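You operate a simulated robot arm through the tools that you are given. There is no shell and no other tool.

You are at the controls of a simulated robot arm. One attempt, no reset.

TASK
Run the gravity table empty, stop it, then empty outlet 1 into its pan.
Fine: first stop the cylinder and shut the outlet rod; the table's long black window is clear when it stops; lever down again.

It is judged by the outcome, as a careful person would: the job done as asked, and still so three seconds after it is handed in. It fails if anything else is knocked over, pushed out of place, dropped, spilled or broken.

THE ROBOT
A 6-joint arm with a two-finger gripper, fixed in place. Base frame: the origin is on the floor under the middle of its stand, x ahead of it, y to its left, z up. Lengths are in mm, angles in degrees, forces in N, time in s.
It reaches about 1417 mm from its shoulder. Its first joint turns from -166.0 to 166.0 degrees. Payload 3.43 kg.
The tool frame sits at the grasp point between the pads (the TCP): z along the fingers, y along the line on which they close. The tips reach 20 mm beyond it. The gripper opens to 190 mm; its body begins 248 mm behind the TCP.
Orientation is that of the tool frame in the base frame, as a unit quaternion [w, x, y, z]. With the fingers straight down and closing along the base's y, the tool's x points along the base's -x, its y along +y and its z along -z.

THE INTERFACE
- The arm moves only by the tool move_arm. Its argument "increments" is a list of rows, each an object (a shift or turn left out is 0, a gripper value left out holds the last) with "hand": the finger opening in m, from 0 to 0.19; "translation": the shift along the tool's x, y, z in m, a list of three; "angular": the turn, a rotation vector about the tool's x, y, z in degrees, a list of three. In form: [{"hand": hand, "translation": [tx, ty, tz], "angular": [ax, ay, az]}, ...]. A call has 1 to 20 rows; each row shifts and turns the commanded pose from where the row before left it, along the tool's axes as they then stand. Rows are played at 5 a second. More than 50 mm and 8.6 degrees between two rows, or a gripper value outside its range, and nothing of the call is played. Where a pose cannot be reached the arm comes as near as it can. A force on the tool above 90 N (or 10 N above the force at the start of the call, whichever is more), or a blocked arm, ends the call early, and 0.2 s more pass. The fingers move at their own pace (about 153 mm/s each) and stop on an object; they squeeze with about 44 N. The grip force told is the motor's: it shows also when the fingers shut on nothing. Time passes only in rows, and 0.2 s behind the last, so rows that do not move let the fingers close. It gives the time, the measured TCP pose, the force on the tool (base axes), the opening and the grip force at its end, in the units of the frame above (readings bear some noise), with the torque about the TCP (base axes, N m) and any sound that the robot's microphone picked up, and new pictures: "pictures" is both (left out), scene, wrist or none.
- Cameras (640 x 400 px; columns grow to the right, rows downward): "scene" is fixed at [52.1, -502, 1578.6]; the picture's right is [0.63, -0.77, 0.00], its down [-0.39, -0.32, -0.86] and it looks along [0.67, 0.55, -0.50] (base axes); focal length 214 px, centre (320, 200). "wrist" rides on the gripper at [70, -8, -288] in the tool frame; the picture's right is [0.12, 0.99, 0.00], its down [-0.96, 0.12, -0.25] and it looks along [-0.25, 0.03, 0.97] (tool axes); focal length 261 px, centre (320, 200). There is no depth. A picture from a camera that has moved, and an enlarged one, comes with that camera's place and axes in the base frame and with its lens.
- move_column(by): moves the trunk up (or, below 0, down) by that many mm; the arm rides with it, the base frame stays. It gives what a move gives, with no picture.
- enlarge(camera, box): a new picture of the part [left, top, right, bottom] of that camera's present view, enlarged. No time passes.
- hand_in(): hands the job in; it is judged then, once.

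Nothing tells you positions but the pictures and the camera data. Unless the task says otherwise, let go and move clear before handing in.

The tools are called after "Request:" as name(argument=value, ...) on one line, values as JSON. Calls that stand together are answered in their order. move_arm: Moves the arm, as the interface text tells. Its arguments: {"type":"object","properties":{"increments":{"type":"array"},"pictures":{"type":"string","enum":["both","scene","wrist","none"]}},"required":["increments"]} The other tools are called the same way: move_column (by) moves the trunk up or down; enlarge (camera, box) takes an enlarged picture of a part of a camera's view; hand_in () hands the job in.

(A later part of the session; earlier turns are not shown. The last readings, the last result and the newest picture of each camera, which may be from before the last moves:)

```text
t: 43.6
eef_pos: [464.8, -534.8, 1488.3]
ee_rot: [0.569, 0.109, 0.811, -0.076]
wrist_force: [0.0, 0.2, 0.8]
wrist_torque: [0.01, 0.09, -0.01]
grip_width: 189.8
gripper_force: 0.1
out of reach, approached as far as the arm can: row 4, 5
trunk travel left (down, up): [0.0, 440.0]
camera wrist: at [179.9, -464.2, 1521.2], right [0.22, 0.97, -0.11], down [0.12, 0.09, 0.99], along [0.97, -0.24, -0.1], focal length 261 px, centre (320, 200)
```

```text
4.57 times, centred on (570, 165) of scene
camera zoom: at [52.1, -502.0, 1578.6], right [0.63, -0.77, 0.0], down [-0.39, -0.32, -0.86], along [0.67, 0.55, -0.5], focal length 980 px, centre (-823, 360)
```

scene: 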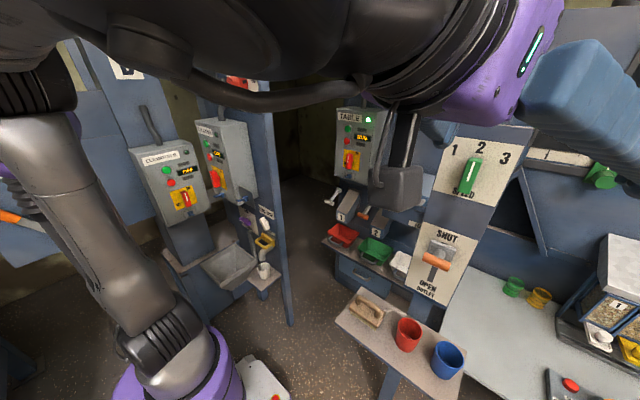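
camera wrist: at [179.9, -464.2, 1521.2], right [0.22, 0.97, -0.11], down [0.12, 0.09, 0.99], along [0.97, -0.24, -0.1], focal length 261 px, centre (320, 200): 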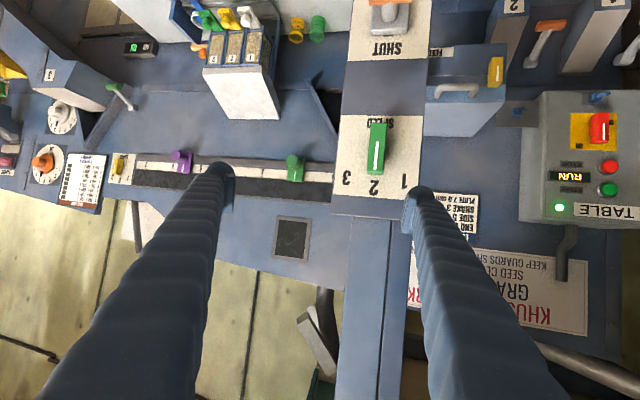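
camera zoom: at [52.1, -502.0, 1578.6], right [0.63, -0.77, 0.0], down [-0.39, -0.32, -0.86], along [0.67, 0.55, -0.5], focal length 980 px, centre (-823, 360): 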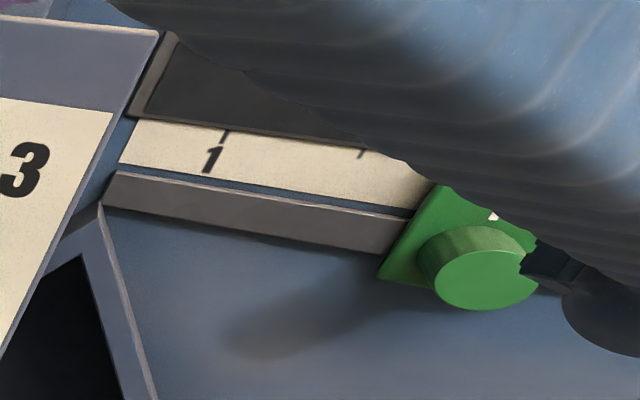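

The long window is now clear black end to end (t≈43.6). I close the fingers and move over to the TABLE box to press its STOP button at about (970,80,1297).

Request:
move_arm(increments=[{"hand": 0.0, "angular": [-7.05, 0, -2.55]}, {"angular": [-7.05, 0, -2.55]}, {"translation": [-0.0135, 0.041, 0.0068]}, {"translation": [-0.0135, 0.041, 0.0068]}, {"translation": [-0.0135, 0.041, 0.0068]}, {"translation": [-0.0135, 0.041, 0.0068]}, {"translation": [-0.0135, 0.041, 0.0068]}, {"translation": [0.0067, 0.0383, 0.0255]}, {"translation": [0.0067, 0.0383, 0.0255]}, {"translation": [0.0067, 0.0383, 0.0255]}, {"translation": [0.0067, 0.0383, 0.0255]}, {"translation": [0.0067, 0.0383, 0.0255]}, {"translation": [0.0067, 0.0383, 0.0255]}])

Request:
enlarge(camera="scene", box=[480, 40, 640, 200])

```text
t: 45.5
eef_pos: [583.2, -347.8, 1433.4]
ee_rot: [0.543, 0.047, 0.836, 0.061]
wrist_force: [-1.1, -0.4, -0.1]
wrist_torque: [0.05, -0.08, 0.19]
grip_width: 0.0
gripper_force: 34.1
trunk travel left (down, up): [0.0, 440.0]
stopped in row 9: the arm was blocked; the commanded pose is now the measured one
camera wrist: at [291.4, -361.3, 1485.1], right [-0.04, 1.0, 0.04], down [0.17, -0.04, 0.99], along [0.99, 0.04, -0.16], focal length 261 px, centre (320, 200)
```

scene: 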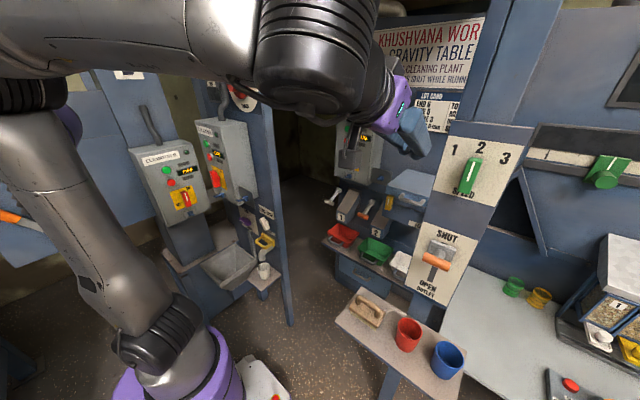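
wrist: 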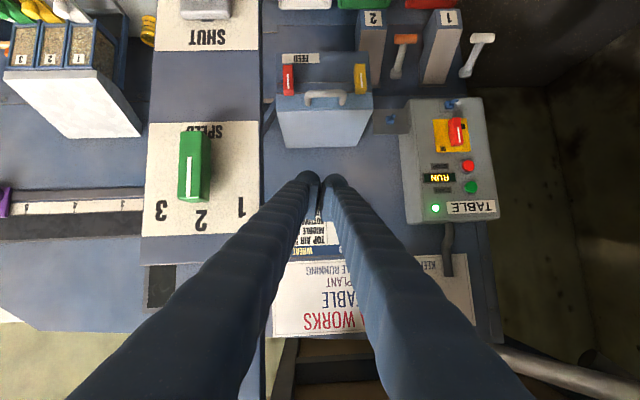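

```text
2.50 times, centred on (560, 120) of scene
camera zoom: at [52.1, -502.0, 1578.6], right [0.63, -0.77, 0.0], down [-0.39, -0.32, -0.86], along [0.67, 0.55, -0.5], focal length 536 px, centre (-280, 400)
```

zoom: 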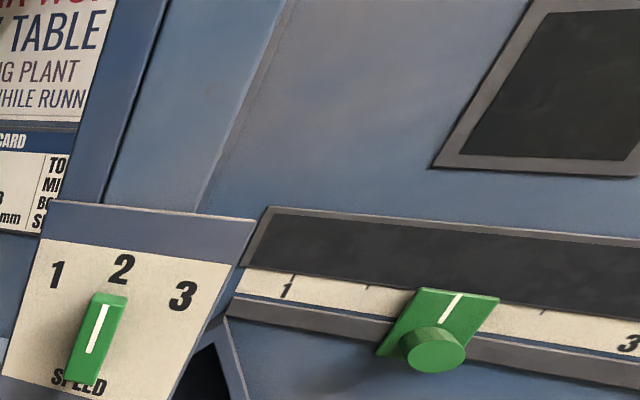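

The arm was briefly stopped by its own limits again but is clear of everything; the scene view confirms the long window is clear black. I go on outward toward the TABLE box.

Request:
move_arm(increments=[{"translation": [-0.0024, 0.0291, 0.0314]}, {"translation": [-0.0024, 0.0291, 0.0314]}, {"translation": [-0.0024, 0.0291, 0.0314]}, {"translation": [-0.0024, 0.0291, 0.0314]}, {"translation": [-0.0024, 0.0291, 0.0314]}, {"translation": [0.01, 0.0394, 0.0258]}, {"translation": [0.01, 0.0394, 0.0258]}, {"translation": [0.01, 0.0394, 0.0258]}, {"translation": [0.01, 0.0394, 0.0258]}])

```text
t: 47.5
eef_pos: [812.1, -26.0, 1355.4]
ee_rot: [0.545, 0.046, 0.835, 0.059]
wrist_force: [-0.9, -2.1, 0.5]
wrist_torque: [0.13, 0.0, 0.3]
grip_width: 0.3
gripper_force: 34.1
trunk travel left (down, up): [0.0, 440.0]
camera wrist: at [521.0, -38.4, 1404.4], right [-0.04, 1.0, 0.04], down [0.16, -0.04, 0.99], along [0.99, 0.04, -0.16], focal length 261 px, centre (320, 200)
```

scene: 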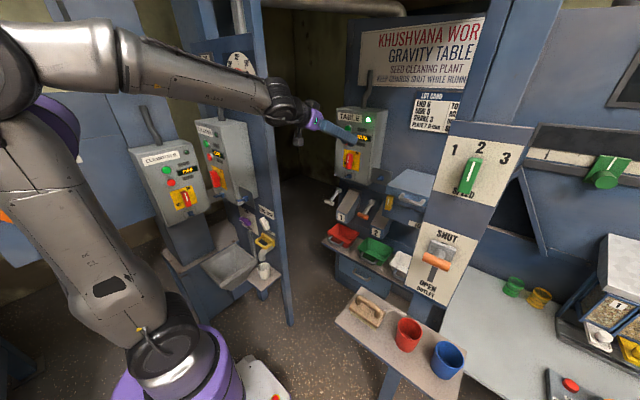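
wrist: 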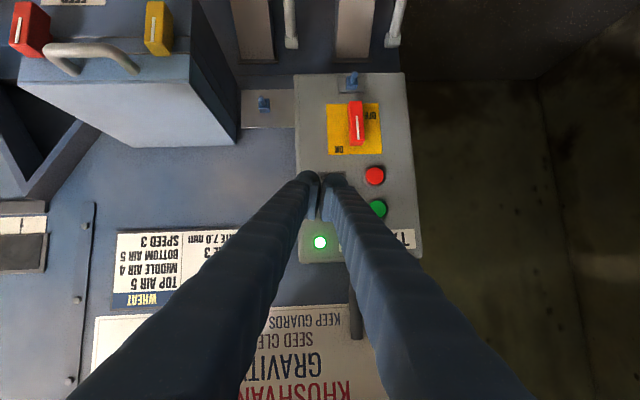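

STOP is in view at about (970,79,1294). I bring the tips in front of it with ~30 mm to spare.

Request:
move_arm(increments=[{"translation": [0.0062, 0.0241, 0.0318]}, {"translation": [0.0062, 0.0241, 0.0318]}, {"translation": [0.0062, 0.0241, 0.0318]}, {"translation": [0.0062, 0.0241, 0.0318]}])

Request:
enlarge(camera="wrist", box=[260, 100, 400, 220])

Request:
enlarge(camera="scene", box=[310, 90, 410, 180])

```text
t: 48.5
eef_pos: [913.9, 86.2, 1281.3]
ee_rot: [0.525, 0.077, 0.842, 0.094]
wrist_force: [0.4, -0.4, -0.2]
wrist_torque: [0.07, 0.04, 0.13]
grip_width: 0.2
gripper_force: 33.7
trunk travel left (down, up): [0.0, 440.0]
camera wrist: at [623.7, 72.4, 1341.4], right [-0.02, 0.99, 0.13], down [0.2, -0.13, 0.97], along [0.98, 0.05, -0.2], focal length 261 px, centre (320, 200)
```

scene: 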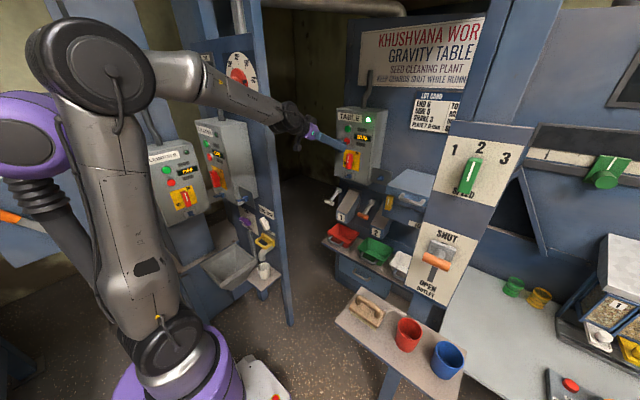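
wrist: 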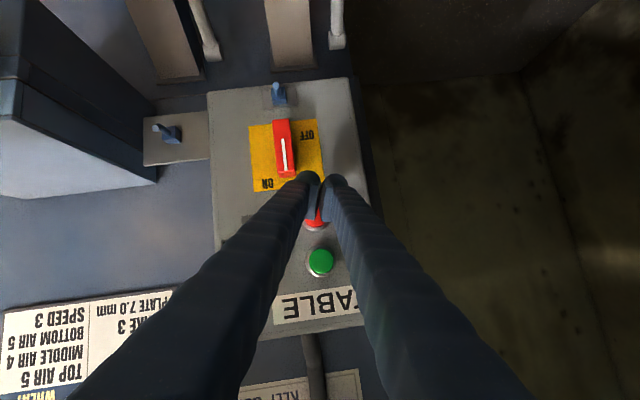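

```text
3.33 times, centred on (330, 160) of wrist
camera zoom: at [623.7, 72.4, 1341.4], right [-0.02, 0.99, 0.13], down [0.2, -0.13, 0.97], along [0.98, 0.05, -0.2], focal length 869 px, centre (287, 333)
```

zoom: 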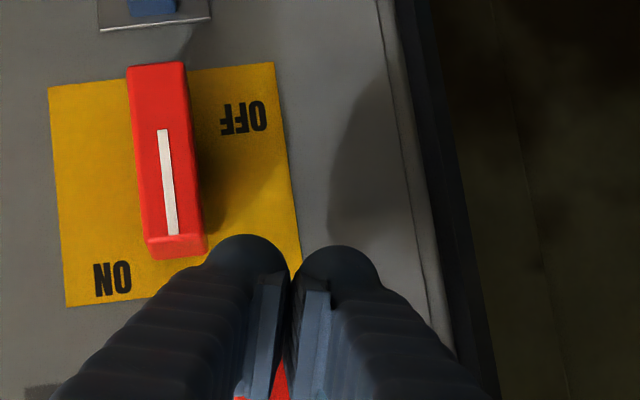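

```text
4.44 times, centred on (360, 135) of scene
camera zoom: at [52.1, -502.0, 1578.6], right [0.63, -0.77, 0.0], down [-0.39, -0.32, -0.86], along [0.67, 0.55, -0.5], focal length 953 px, centre (142, 489)
```

zoom: 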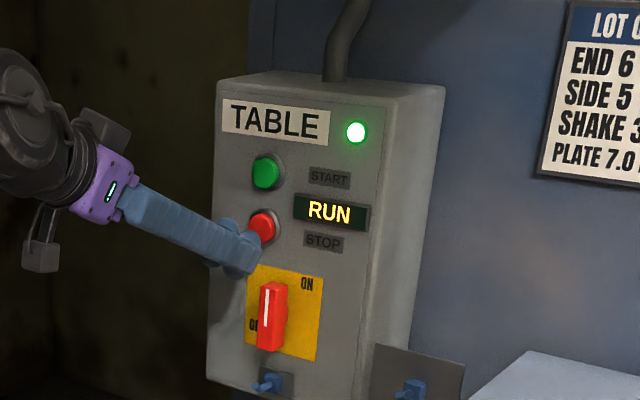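

STOP computed at (970,79.5,1296); tips are 16 mm low. I raise them and advance slowly.

Request:
move_arm(increments=[{"translation": [-0.0208, -0.0024, 0.0012]}, {"translation": [-0.00218, 0.00016, 0.0045]}, {"translation": [-0.00218, 0.00016, 0.0045]}, {"translation": [-0.00218, 0.00016, 0.0045]}], pictures="none")

Request:
enlarge(camera="scene", box=[310, 90, 410, 180])

Request:
enlarge(camera="wrist", box=[260, 100, 400, 220])

```text
t: 49.5
eef_pos: [944.2, 71.4, 1309.1]
ee_rot: [0.542, 0.046, 0.837, 0.06]
wrist_force: [0.3, 0.4, -0.6]
wrist_torque: [-0.01, 0.02, -0.03]
grip_width: 0.3
gripper_force: 34.5
trunk travel left (down, up): [0.0, 440.0]
```

```text
4.44 times, centred on (360, 135) of scene
camera zoom: at [52.1, -502.0, 1578.6], right [0.63, -0.77, 0.0], down [-0.39, -0.32, -0.86], along [0.67, 0.55, -0.5], focal length 953 px, centre (142, 489)
```

zoom: 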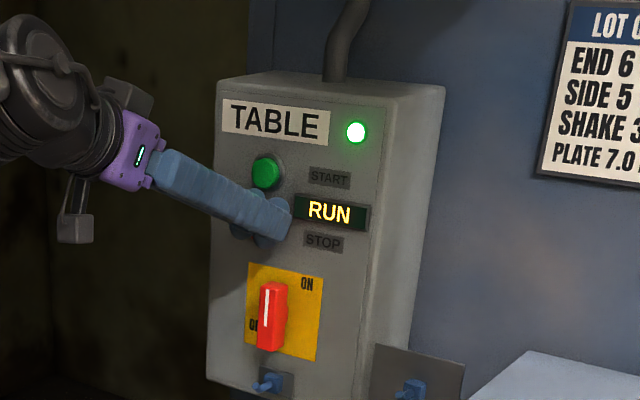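

```text
3.33 times, centred on (330, 160) of wrist
camera zoom: at [653.0, 59.0, 1361.4], right [-0.04, 1.0, 0.04], down [0.17, -0.03, 0.99], along [0.99, 0.04, -0.16], focal length 869 px, centre (287, 333)
```

zoom: 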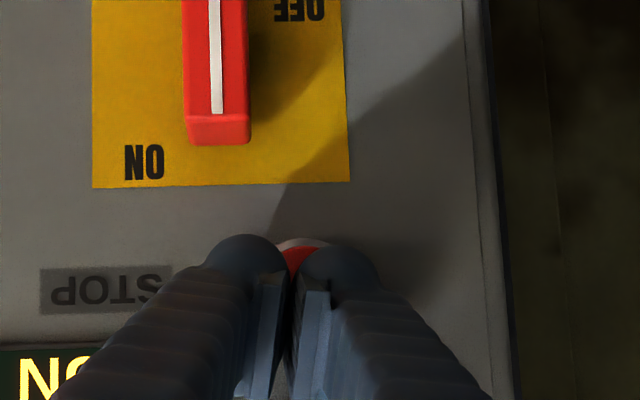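

Now the tips are a little above and to the right-hand side of STOP's centre. I shift down 12 mm and 7 mm left, then press forward in small steps.

Request:
move_arm(increments=[{"translation": [0.0119, 0.0056, 0.0052]}, {}, {"translation": [-0.00163, 5e-05, 0.00365]}, {"translation": [-0.00163, 5e-05, 0.00365]}], pictures="none")

Request:
enlarge(camera="scene", box=[310, 90, 410, 180])

Request:
enlarge(camera="wrist", box=[260, 100, 400, 220])

```text
t: 50.5
eef_pos: [951.3, 81.6, 1299.2]
ee_rot: [0.543, 0.045, 0.836, 0.06]
wrist_force: [-23.2, 4.8, -2.8]
wrist_torque: [-0.05, -0.06, 0.1]
grip_width: 6.1
gripper_force: 34.6
trunk travel left (down, up): [0.0, 440.0]
heard: click
```

```text
4.44 times, centred on (360, 135) of scene
camera zoom: at [52.1, -502.0, 1578.6], right [0.63, -0.77, 0.0], down [-0.39, -0.32, -0.86], along [0.67, 0.55, -0.5], focal length 953 px, centre (142, 489)
```

zoom: 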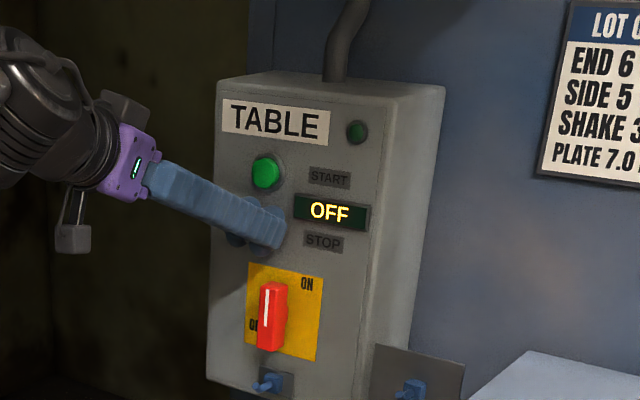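

```text
3.33 times, centred on (330, 160) of wrist
camera zoom: at [658.6, 67.4, 1349.9], right [-0.04, 1.0, 0.04], down [0.16, -0.03, 0.99], along [0.99, 0.04, -0.16], focal length 869 px, centre (287, 333)
```

zoom: 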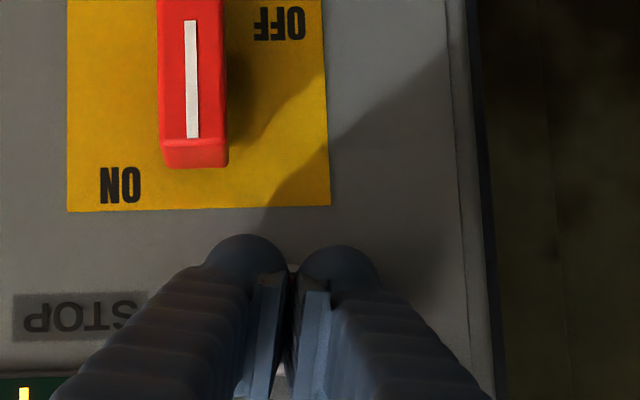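

The TABLE reads OFF and its lamp is dark. I retreat from the button, turn the hand to yaw 20°/tilt 60°, and go down in front of the outlets to look at outlet 1's white lever (≈ grip at (955,166,912), pivot (1057,168,946)).

Request:
move_arm(increments=[{"translation": [0.0163, -0.0005, -0.0365]}, {"translation": [0.0163, -0.0005, -0.0365]}, {"angular": [-4.82, 2.49, -5.63]}, {"angular": [-4.82, 2.49, -5.63]}, {"angular": [-4.82, 2.49, -5.63]}, {"translation": [0.0351, 0.0073, 0.0249]}, {"translation": [0.0351, 0.0073, 0.0249]}, {"translation": [0.0351, 0.0073, 0.0249]}, {"translation": [0.0351, 0.0073, 0.0249]}])

Request:
enlarge(camera="scene", box=[310, 90, 410, 180])

```text
t: 52.5
eef_pos: [878.2, 113.5, 1126.6]
ee_rot: [0.491, -0.15, 0.854, 0.086]
wrist_force: [-0.4, 0.7, -0.4]
wrist_torque: [-0.01, -0.06, 0.0]
grip_width: 0.0
gripper_force: 35.3
out of reach, approached as far as the arm can: row 3
trunk travel left (down, up): [0.0, 440.0]
camera wrist: at [614.3, 7.8, 1210.1], right [-0.39, 0.91, -0.1], down [0.21, 0.2, 0.96], along [0.89, 0.36, -0.27], focal length 261 px, centre (320, 200)
```

scene: 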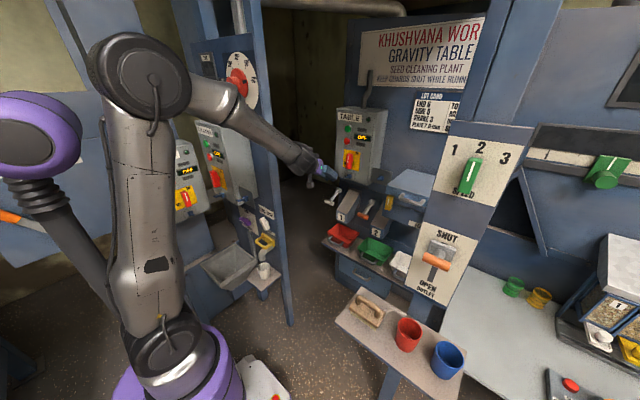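
wrist: 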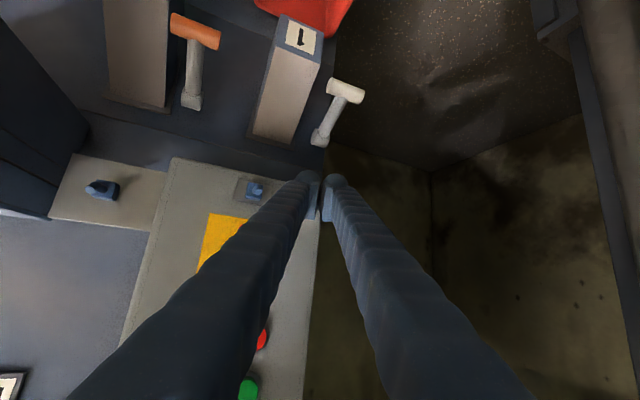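

```text
4.44 times, centred on (360, 135) of scene
camera zoom: at [52.1, -502.0, 1578.6], right [0.63, -0.77, 0.0], down [-0.39, -0.32, -0.86], along [0.67, 0.55, -0.5], focal length 953 px, centre (142, 489)
```

zoom: 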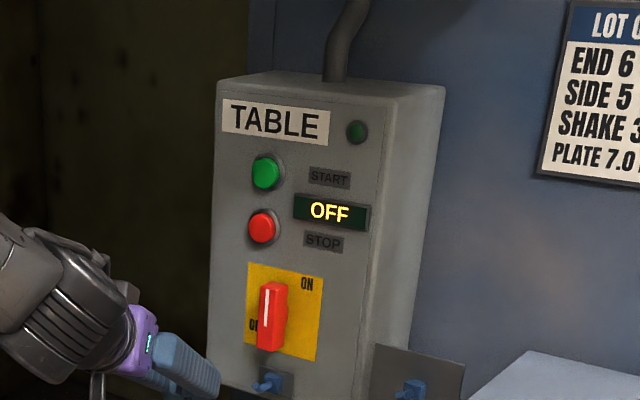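

TABLE is OFF with lamp dark. The white lever of outlet 1 is clearly seen (grip ≈ (955,168,911)). The arm is close to its fold limit down here, so I raise the trunk 300 mm first so the arm can reach down comfortably.

Request:
move_column(by=300)

```text
t: 55.5
eef_pos: [878.3, 111.9, 1427.4]
ee_rot: [0.491, -0.15, 0.854, 0.086]
wrist_force: [-0.1, 0.7, -0.6]
wrist_torque: [0.0, 0.02, 0.0]
grip_width: 0.3
gripper_force: 34.9
trunk travel left (down, up): [-300.0, 140.0]
```

Now down in front of the lever, keeping about 70 mm back from it.

Request:
move_arm(increments=[{"translation": [0.0384, 0.0029, 0.0223]}, {"translation": [0.0384, 0.0029, 0.0223]}, {"translation": [0.0384, 0.0029, 0.0223]}, {"translation": [0.0384, 0.0029, 0.0223]}, {"translation": [0.0384, 0.0029, 0.0223]}, {"translation": [0.0384, 0.0029, 0.0223]}, {"translation": [0.0384, 0.0029, 0.0223]}, {"translation": [0.0384, 0.0029, 0.0223]}, {"translation": [0.0384, 0.0029, 0.0223]}])

Request:
enlarge(camera="wrist", box=[200, 60, 440, 220])

Request:
enlarge(camera="scene", box=[300, 160, 420, 270])

```text
t: 57.5
eef_pos: [876.2, 135.7, 1025.0]
ee_rot: [0.492, -0.148, 0.853, 0.085]
wrist_force: [0.8, 0.2, -0.5]
wrist_torque: [0.01, 0.01, 0.0]
grip_width: 0.2
gripper_force: 34.6
trunk travel left (down, up): [-300.0, 140.0]
camera wrist: at [611.0, 30.4, 1108.9], right [-0.39, 0.91, -0.1], down [0.21, 0.2, 0.96], along [0.89, 0.35, -0.27], focal length 261 px, centre (320, 200)
```

scene: 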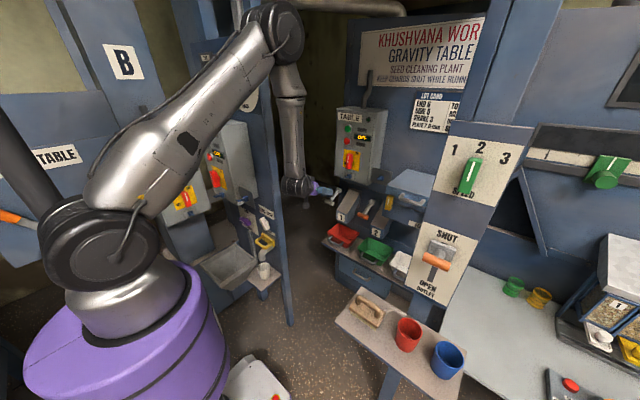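
wrist: 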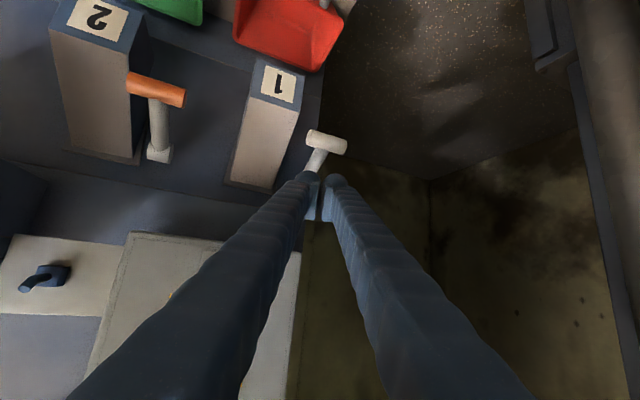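

```text
2.50 times, centred on (320, 140) of wrist
camera zoom: at [611.0, 30.4, 1108.9], right [-0.39, 0.91, -0.1], down [0.21, 0.2, 0.96], along [0.89, 0.35, -0.27], focal length 652 px, centre (320, 350)
```

zoom: 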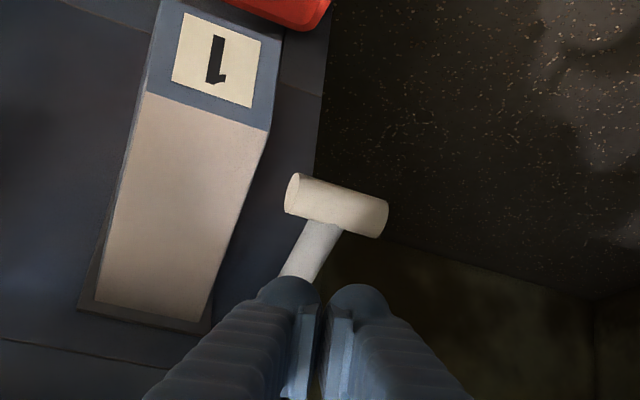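

```text
3.64 times, centred on (360, 215) of scene
camera zoom: at [52.1, -502.0, 1578.6], right [0.63, -0.77, 0.0], down [-0.39, -0.32, -0.86], along [0.67, 0.55, -0.5], focal length 780 px, centre (174, 146)
```

zoom: 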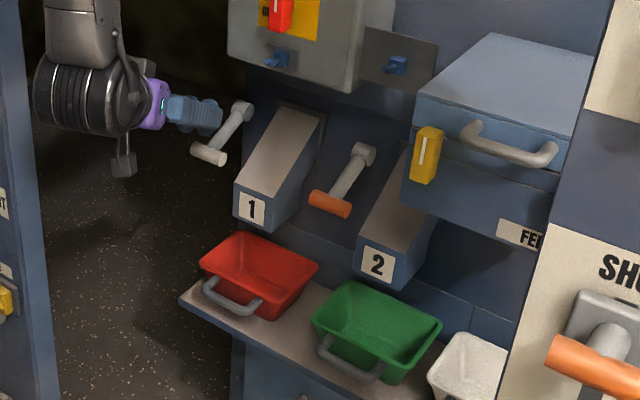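

Good view: bar centre ≈ (955,167,909), 62 mm long along y. I go down to the approach point below and behind it, then slide the closed fingers under the bar.

Request:
move_arm(increments=[{"translation": [0.0339, 0.001, 0.0189]}, {"translation": [0.0339, 0.001, 0.0189]}, {"translation": [0.0339, 0.001, 0.0189]}])

Request:
enlarge(camera="wrist", box=[200, 100, 440, 260])

Request:
enlarge(camera="scene", box=[300, 160, 380, 250])

```text
t: 58.3
eef_pos: [866.8, 136.3, 907.2]
ee_rot: [0.492, -0.15, 0.853, 0.086]
wrist_force: [0.7, 0.0, -0.3]
wrist_torque: [0.03, 0.02, 0.01]
grip_width: 0.0
gripper_force: 34.2
trunk travel left (down, up): [-300.0, 140.0]
camera wrist: at [601.4, 32.6, 990.5], right [-0.39, 0.91, -0.1], down [0.21, 0.2, 0.96], along [0.89, 0.35, -0.27], focal length 261 px, centre (320, 200)
```

scene: 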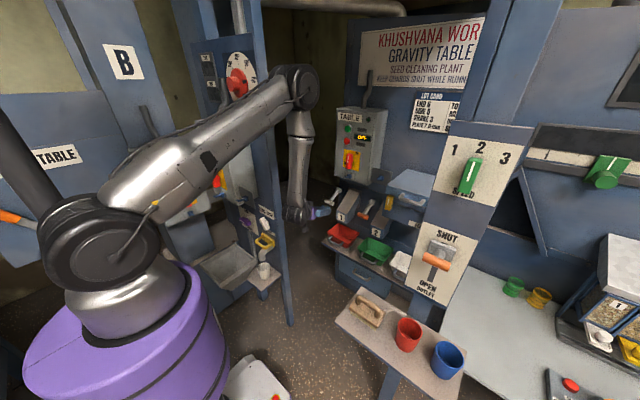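
wrist: 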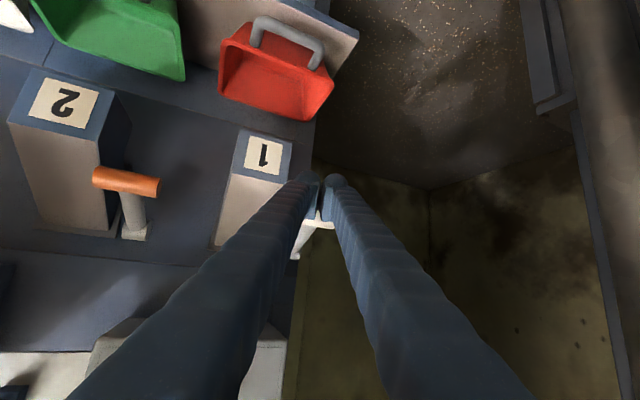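

```text
2.50 times, centred on (320, 180) of wrist
camera zoom: at [601.4, 32.6, 990.5], right [-0.39, 0.91, -0.1], down [0.21, 0.2, 0.96], along [0.89, 0.35, -0.27], focal length 652 px, centre (320, 250)
```

zoom: 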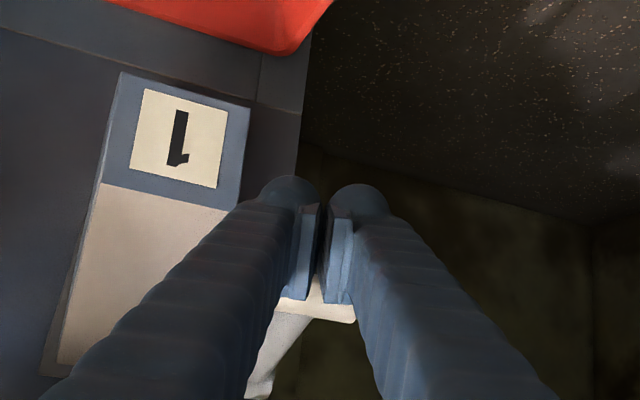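

```text
4.44 times, centred on (340, 205) of scene
camera zoom: at [52.1, -502.0, 1578.6], right [0.63, -0.77, 0.0], down [-0.39, -0.32, -0.86], along [0.67, 0.55, -0.5], focal length 953 px, centre (231, 178)
```

zoom: 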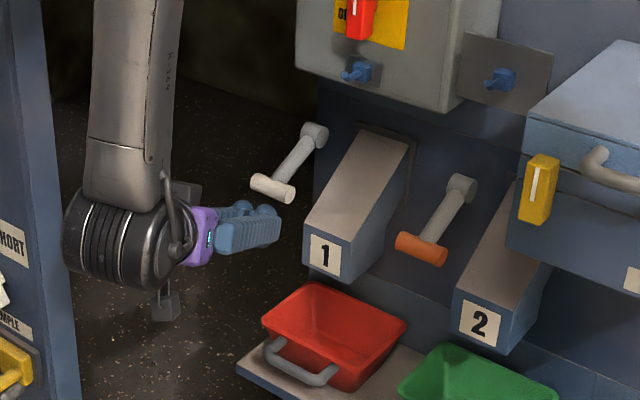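

The fingertips are just below bar height with the bar ahead. I slide forward and down under it.

Request:
move_arm(increments=[{"translation": [-0.002, -0.0007, 0.0425]}, {"translation": [-0.002, -0.0007, 0.0425]}])

Request:
enlarge(camera="wrist", box=[200, 100, 440, 260])

Request:
enlarge(camera="scene", box=[300, 160, 380, 250])

```text
t: 58.9
eef_pos: [933.8, 163.5, 870.1]
ee_rot: [0.491, -0.15, 0.854, 0.086]
wrist_force: [-0.2, -0.2, 0.5]
wrist_torque: [-0.01, -0.02, 0.0]
grip_width: 0.2
gripper_force: 34.0
trunk travel left (down, up): [-300.0, 140.0]
camera wrist: at [670.5, 59.5, 954.0], right [-0.39, 0.91, -0.1], down [0.21, 0.2, 0.96], along [0.89, 0.36, -0.27], focal length 261 px, centre (320, 200)
```

scene: 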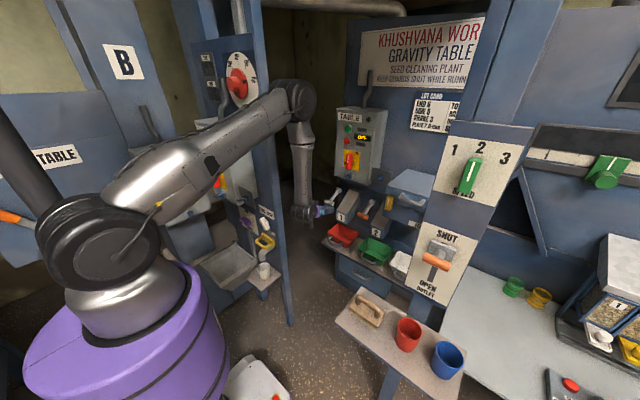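
wrist: 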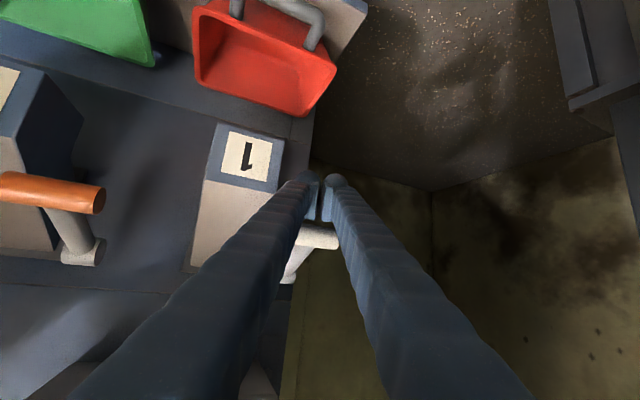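

```text
2.50 times, centred on (320, 180) of wrist
camera zoom: at [670.5, 59.5, 954.0], right [-0.39, 0.91, -0.1], down [0.21, 0.2, 0.96], along [0.89, 0.36, -0.27], focal length 652 px, centre (320, 250)
```

zoom: 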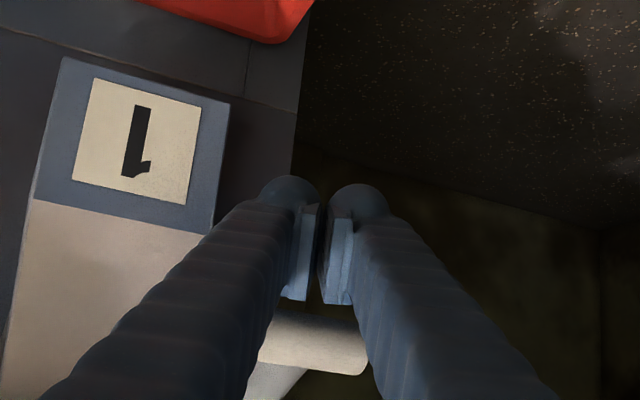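

```text
4.44 times, centred on (340, 205) of scene
camera zoom: at [52.1, -502.0, 1578.6], right [0.63, -0.77, 0.0], down [-0.39, -0.32, -0.86], along [0.67, 0.55, -0.5], focal length 953 px, centre (231, 178)
```

zoom: 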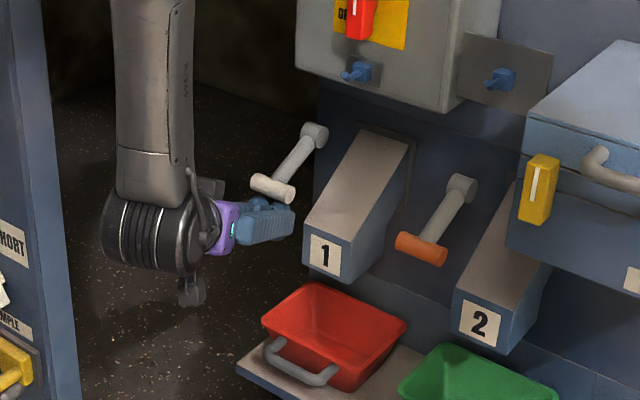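

The fingertips are under the bar (bar ≈ 20 mm above them). I lift in small steps to take up the gap and then swing the lever up along its arc.

Request:
move_arm(increments=[{"translation": [-0.00996, 0, -0.0058]}, {"translation": [-0.00996, 0, -0.0058]}, {"translation": [-0.0055, 0.0009, -0.0066]}], pictures="none")

Request:
enlarge(camera="scene", box=[300, 160, 380, 250])

Request:
enlarge(camera="wrist", box=[200, 100, 440, 260])

```text
t: 59.7
eef_pos: [935.6, 164.2, 903.6]
ee_rot: [0.492, -0.15, 0.853, 0.086]
wrist_force: [-1.1, 0.2, 0.0]
wrist_torque: [0.02, 0.01, 0.01]
grip_width: 0.0
gripper_force: 34.0
trunk travel left (down, up): [-300.0, 140.0]
```

```text
4.44 times, centred on (340, 205) of scene
camera zoom: at [52.1, -502.0, 1578.6], right [0.63, -0.77, 0.0], down [-0.39, -0.32, -0.86], along [0.67, 0.55, -0.5], focal length 953 px, centre (231, 178)
```

zoom: 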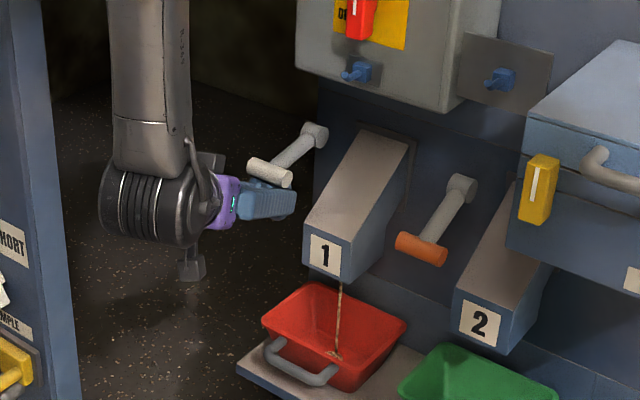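

```text
2.50 times, centred on (320, 180) of wrist
camera zoom: at [671.2, 59.2, 986.6], right [-0.39, 0.91, -0.1], down [0.21, 0.2, 0.96], along [0.89, 0.36, -0.27], focal length 652 px, centre (320, 250)
```

zoom: 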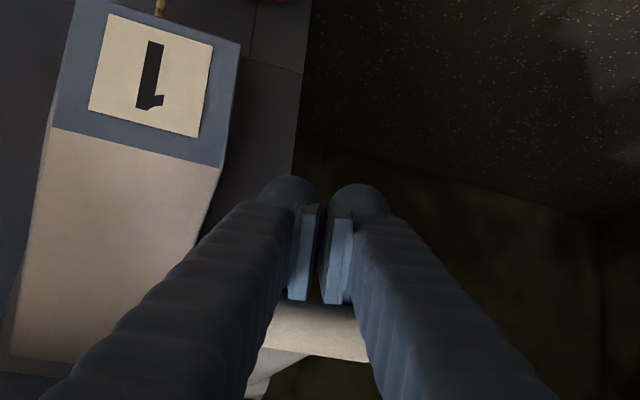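

Seed is already trickling from outlet 1 into the red pan. I lift the lever further along its arc and watch the stream.

Request:
move_arm(increments=[{"translation": [-0.0071, 0.0006, -0.006]}, {"translation": [-0.0078, 0.0003, -0.0056]}, {"translation": [-0.0078, 0.0, -0.0047]}], pictures="none")

Request:
enlarge(camera="scene", box=[300, 160, 380, 250])

```text
t: 60.5
eef_pos: [933.4, 162.6, 932.9]
ee_rot: [0.492, -0.149, 0.853, 0.085]
wrist_force: [0.3, 0.1, -0.2]
wrist_torque: [-0.04, -0.01, 0.0]
grip_width: 0.1
gripper_force: 33.9
trunk travel left (down, up): [-300.0, 140.0]
```

```text
4.44 times, centred on (340, 205) of scene
camera zoom: at [52.1, -502.0, 1578.6], right [0.63, -0.77, 0.0], down [-0.39, -0.32, -0.86], along [0.67, 0.55, -0.5], focal length 953 px, centre (231, 178)
```

zoom: 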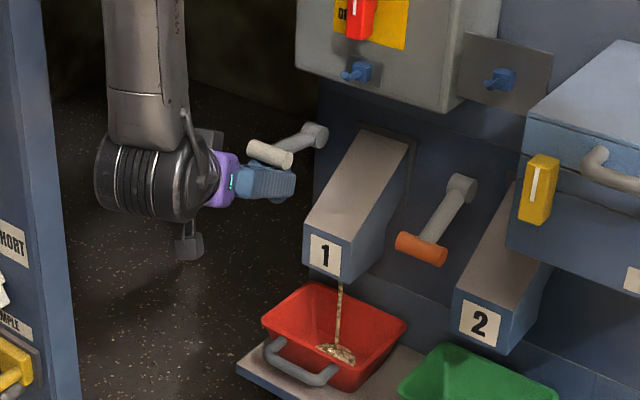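

The pile in the red pan is growing nicely. I lift a bit more and let time pass.

Request:
move_arm(increments=[{"translation": [-0.009, -0.0008, -0.0026]}, {"translation": [-0.009, -0.0008, -0.0026]}, {"translation": [-0.009, -0.0008, -0.0026]}, {}, {}, {}, {}, {}], pictures="none")

Request:
enlarge(camera="scene", box=[300, 160, 380, 250])

```text
t: 62.3
eef_pos: [940.2, 163.4, 957.7]
ee_rot: [0.491, -0.15, 0.854, 0.086]
wrist_force: [-0.3, -0.2, -0.1]
wrist_torque: [-0.01, -0.03, 0.0]
grip_width: 0.1
gripper_force: 34.4
trunk travel left (down, up): [-300.0, 140.0]
```

```text
4.44 times, centred on (340, 205) of scene
camera zoom: at [52.1, -502.0, 1578.6], right [0.63, -0.77, 0.0], down [-0.39, -0.32, -0.86], along [0.67, 0.55, -0.5], focal length 953 px, centre (231, 178)
```

zoom: 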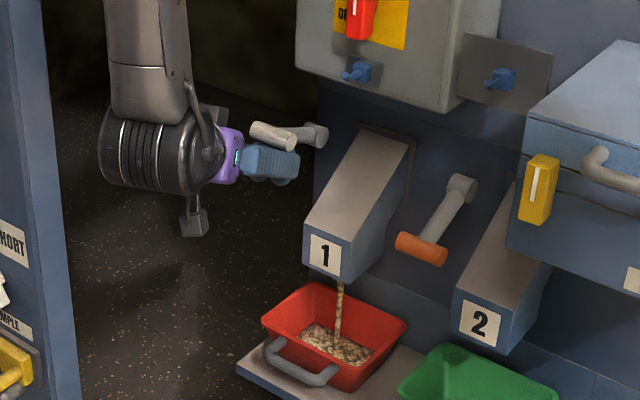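

Flow is steady and landing in the pan. I wait here with the lever raised and watch the level.

Request:
move_arm(increments=[{}, {}, {}, {}, {}], pictures="none")

Request:
enlarge(camera="scene", box=[300, 160, 380, 250])

```text
t: 63.5
eef_pos: [939.4, 161.5, 957.5]
ee_rot: [0.492, -0.15, 0.853, 0.087]
wrist_force: [0.1, 0.0, 0.3]
wrist_torque: [0.0, 0.02, 0.02]
grip_width: 0.0
gripper_force: 34.5
trunk travel left (down, up): [-300.0, 140.0]
```

```text
4.44 times, centred on (340, 205) of scene
camera zoom: at [52.1, -502.0, 1578.6], right [0.63, -0.77, 0.0], down [-0.39, -0.32, -0.86], along [0.67, 0.55, -0.5], focal length 953 px, centre (231, 178)
```

zoom: 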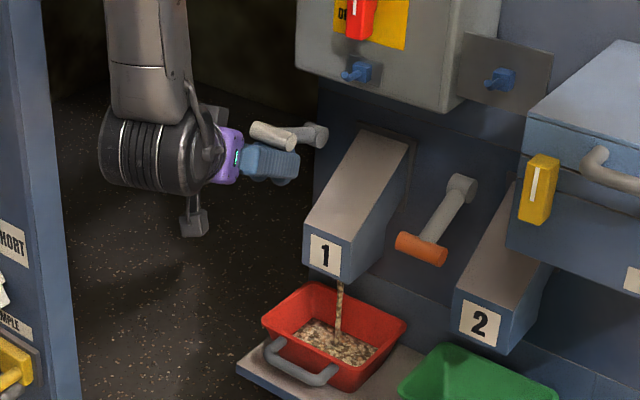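

Request:
move_arm(increments=[{}, {}, {}, {}, {}, {}, {}], pictures="none")

Request:
enlarge(camera="scene", box=[300, 160, 380, 250])

```text
t: 65.1
eef_pos: [940.9, 163.1, 957.4]
ee_rot: [0.491, -0.15, 0.854, 0.086]
wrist_force: [-0.6, -0.4, 1.1]
wrist_torque: [0.01, -0.04, -0.01]
grip_width: 0.1
gripper_force: 34.1
trunk travel left (down, up): [-300.0, 140.0]
```

```text
4.44 times, centred on (340, 205) of scene
camera zoom: at [52.1, -502.0, 1578.6], right [0.63, -0.77, 0.0], down [-0.39, -0.32, -0.86], along [0.67, 0.55, -0.5], focal length 953 px, centre (231, 178)
```

zoom: 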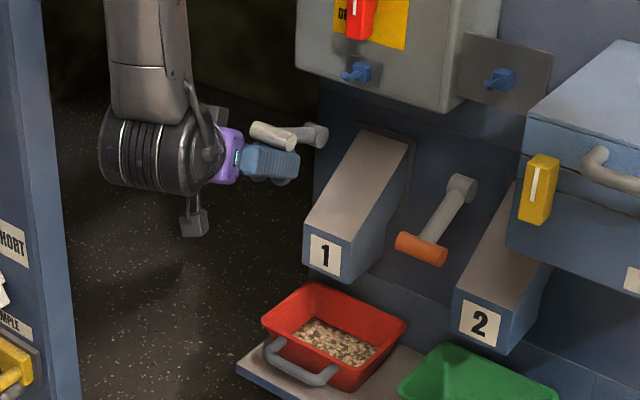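

The stream has stopped. To be sure the outlet is fully emptied I lift the lever a little more and wait a moment.

Request:
move_arm(increments=[{"translation": [-0.0093, -0.0015, -0.0005]}, {"translation": [-0.0093, -0.0015, -0.0005]}, {"translation": [-0.0093, -0.0015, -0.0005]}, {}, {}, {}, {}, {}, {}])

Request:
enlarge(camera="scene", box=[300, 160, 380, 250])

Request:
enlarge(camera="wrist", box=[160, 60, 440, 260])

```text
t: 67.1
eef_pos: [953.4, 160.4, 979.9]
ee_rot: [0.49, -0.149, 0.855, 0.086]
wrist_force: [-19.9, -9.7, -24.6]
wrist_torque: [0.25, 0.27, -0.19]
grip_width: 0.0
gripper_force: 34.3
trunk travel left (down, up): [-300.0, 140.0]
camera wrist: at [689.1, 56.8, 1064.5], right [-0.39, 0.91, -0.1], down [0.22, 0.2, 0.96], along [0.89, 0.35, -0.28], focal length 261 px, centre (320, 200)
```

scene: 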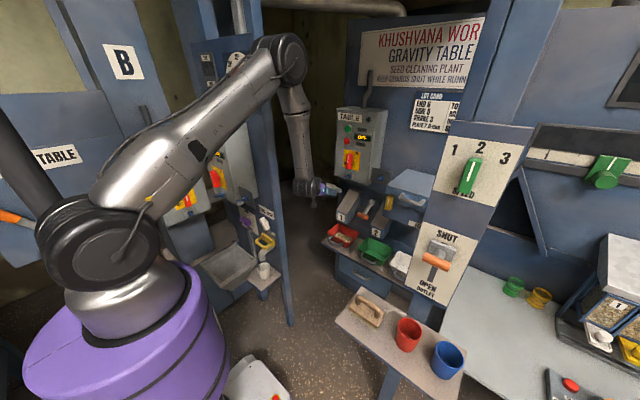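
wrist: 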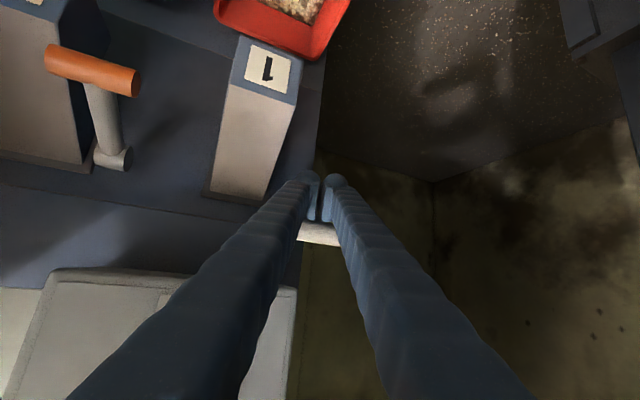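

```text
4.44 times, centred on (340, 205) of scene
camera zoom: at [52.1, -502.0, 1578.6], right [0.63, -0.77, 0.0], down [-0.39, -0.32, -0.86], along [0.67, 0.55, -0.5], focal length 953 px, centre (231, 178)
```

zoom: 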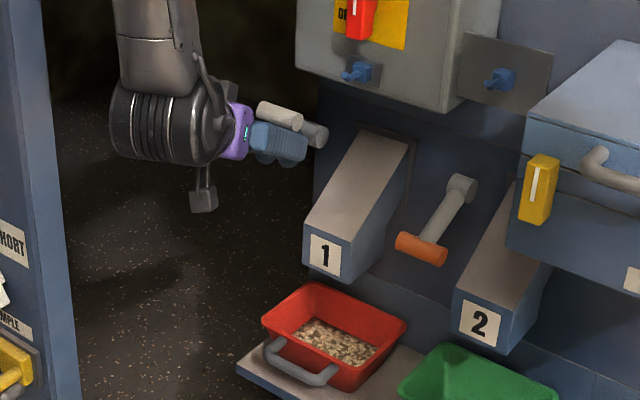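

```text
2.00 times, centred on (300, 160) of wrist
camera zoom: at [689.1, 56.8, 1064.5], right [-0.39, 0.91, -0.1], down [0.22, 0.2, 0.96], along [0.89, 0.35, -0.28], focal length 521 px, centre (360, 280)
```

zoom: 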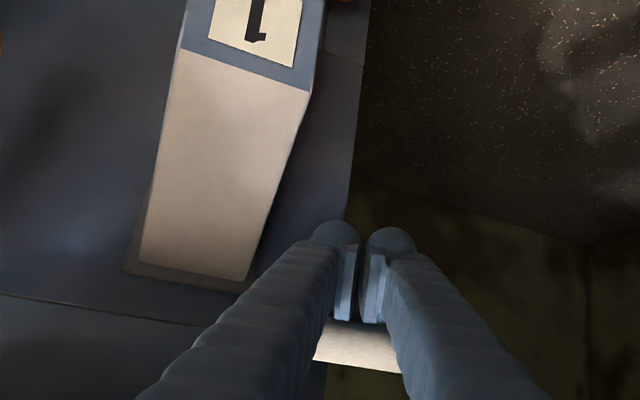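

The lever met its upper stop and no more seed came: outlet 1 is empty. I lower the fingers a little to see whether the lever stays up or follows.

Request:
move_arm(increments=[{"translation": [0.012, 0, 0]}, {"translation": [0.012, 0, 0]}, {"translation": [0.012, 0, 0]}], pictures="none")

Request:
enlarge(camera="scene", box=[300, 160, 380, 250])

Request:
enlarge(camera="wrist", box=[160, 60, 440, 260])

```text
t: 67.9
eef_pos: [936.9, 157.5, 953.2]
ee_rot: [0.492, -0.149, 0.853, 0.086]
wrist_force: [0.6, 0.0, -0.7]
wrist_torque: [0.01, 0.02, 0.0]
grip_width: 0.0
gripper_force: 34.0
trunk travel left (down, up): [-300.0, 140.0]
```

```text
4.44 times, centred on (340, 205) of scene
camera zoom: at [52.1, -502.0, 1578.6], right [0.63, -0.77, 0.0], down [-0.39, -0.32, -0.86], along [0.67, 0.55, -0.5], focal length 953 px, centre (231, 178)
```

zoom: 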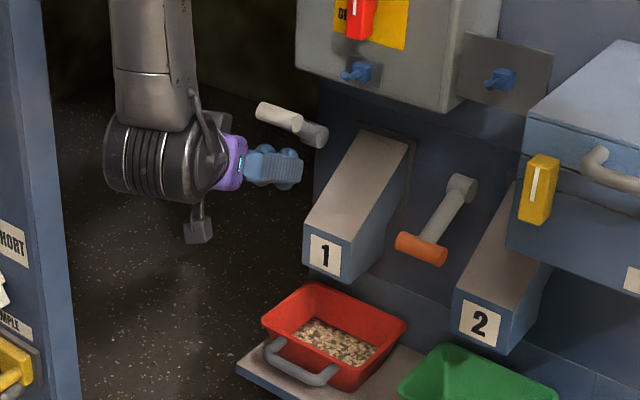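

```text
2.00 times, centred on (300, 160) of wrist
camera zoom: at [674.1, 52.2, 1036.2], right [-0.39, 0.91, -0.1], down [0.21, 0.2, 0.96], along [0.89, 0.36, -0.27], focal length 521 px, centre (360, 280)
```

zoom: 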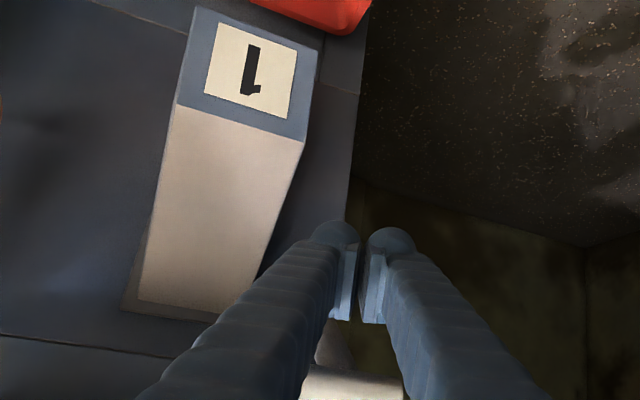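

The lever stays up on its own, so I must press it down from above. I withdraw the fingers back, then raise the trunk 110 mm to come above the bar.

Request:
move_arm(increments=[{"translation": [0, 0, -0.03]}, {"translation": [0, 0, -0.035]}], pictures="none")

Request:
move_column(by=120)

```text
t: 68.5
eef_pos: [884.5, 140.5, 986.9]
ee_rot: [0.492, -0.15, 0.853, 0.087]
wrist_force: [-0.4, 0.3, 0.4]
wrist_torque: [0.03, -0.03, 0.01]
grip_width: 0.0
gripper_force: 34.2
trunk travel left (down, up): [-300.0, 140.0]
```

```text
t: 70.0
eef_pos: [884.9, 139.8, 1104.8]
ee_rot: [0.491, -0.149, 0.854, 0.086]
wrist_force: [0.2, -0.3, -0.4]
wrist_torque: [0.0, -0.02, 0.01]
grip_width: 0.0
gripper_force: 34.9
trunk travel left (down, up): [-420.0, 20.0]
```

Request:
enlarge(camera="wrist", box=[160, 60, 440, 260])

Request:
enlarge(camera="scene", box=[290, 130, 390, 250])

```text
2.00 times, centred on (300, 160) of wrist
camera zoom: at [620.6, 35.0, 1188.5], right [-0.39, 0.91, -0.1], down [0.21, 0.2, 0.96], along [0.89, 0.36, -0.27], focal length 521 px, centre (360, 280)
```

zoom: 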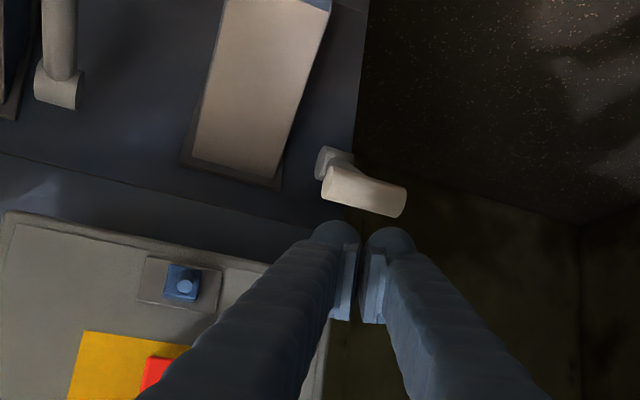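

```text
3.33 times, centred on (340, 190) of scene
camera zoom: at [52.1, -502.0, 1578.6], right [0.63, -0.77, 0.0], down [-0.39, -0.32, -0.86], along [0.67, 0.55, -0.5], focal length 715 px, centre (253, 233)
```

zoom: 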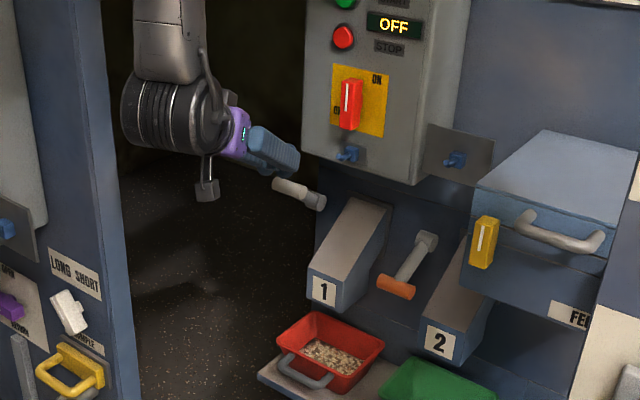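

The raised bar is at about (968,171,1012). I move the fingers forward above it, leaving ~25 mm clearance.

Request:
move_arm(increments=[{"translation": [-0.0047, 0.0002, 0.0394]}, {"translation": [-0.0047, 0.0002, 0.0394]}, {"translation": [-0.0047, 0.0002, 0.0394]}], pictures="none")

Request:
enlarge(camera="wrist", box=[160, 60, 440, 260])

Request:
enlarge(camera="scene", box=[290, 130, 390, 250])

```text
t: 70.7
eef_pos: [950.7, 163.4, 1076.5]
ee_rot: [0.492, -0.15, 0.853, 0.087]
wrist_force: [-24.3, -3.4, 18.0]
wrist_torque: [-0.04, -0.5, -0.25]
grip_width: 0.0
gripper_force: 34.4
trunk travel left (down, up): [-420.0, 20.0]
stopped in row 3: the force on the tool passed its limit at 189 N (the readings are from after the stop); the commanded pose is now the measured one
```

```text
2.00 times, centred on (300, 160) of wrist
camera zoom: at [687.3, 60.5, 1159.9], right [-0.39, 0.91, -0.1], down [0.21, 0.2, 0.96], along [0.89, 0.35, -0.27], focal length 521 px, centre (360, 280)
```

zoom: 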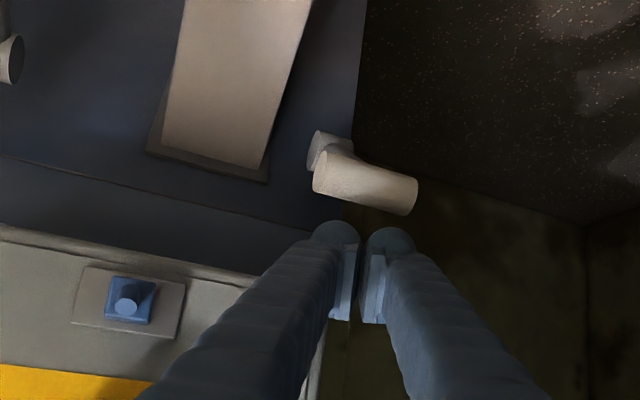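

```text
3.33 times, centred on (340, 190) of scene
camera zoom: at [52.1, -502.0, 1578.6], right [0.63, -0.77, 0.0], down [-0.39, -0.32, -0.86], along [0.67, 0.55, -0.5], focal length 715 px, centre (253, 233)
```

zoom: 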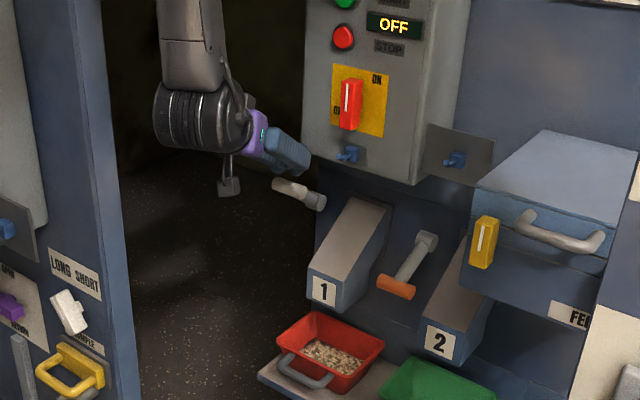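

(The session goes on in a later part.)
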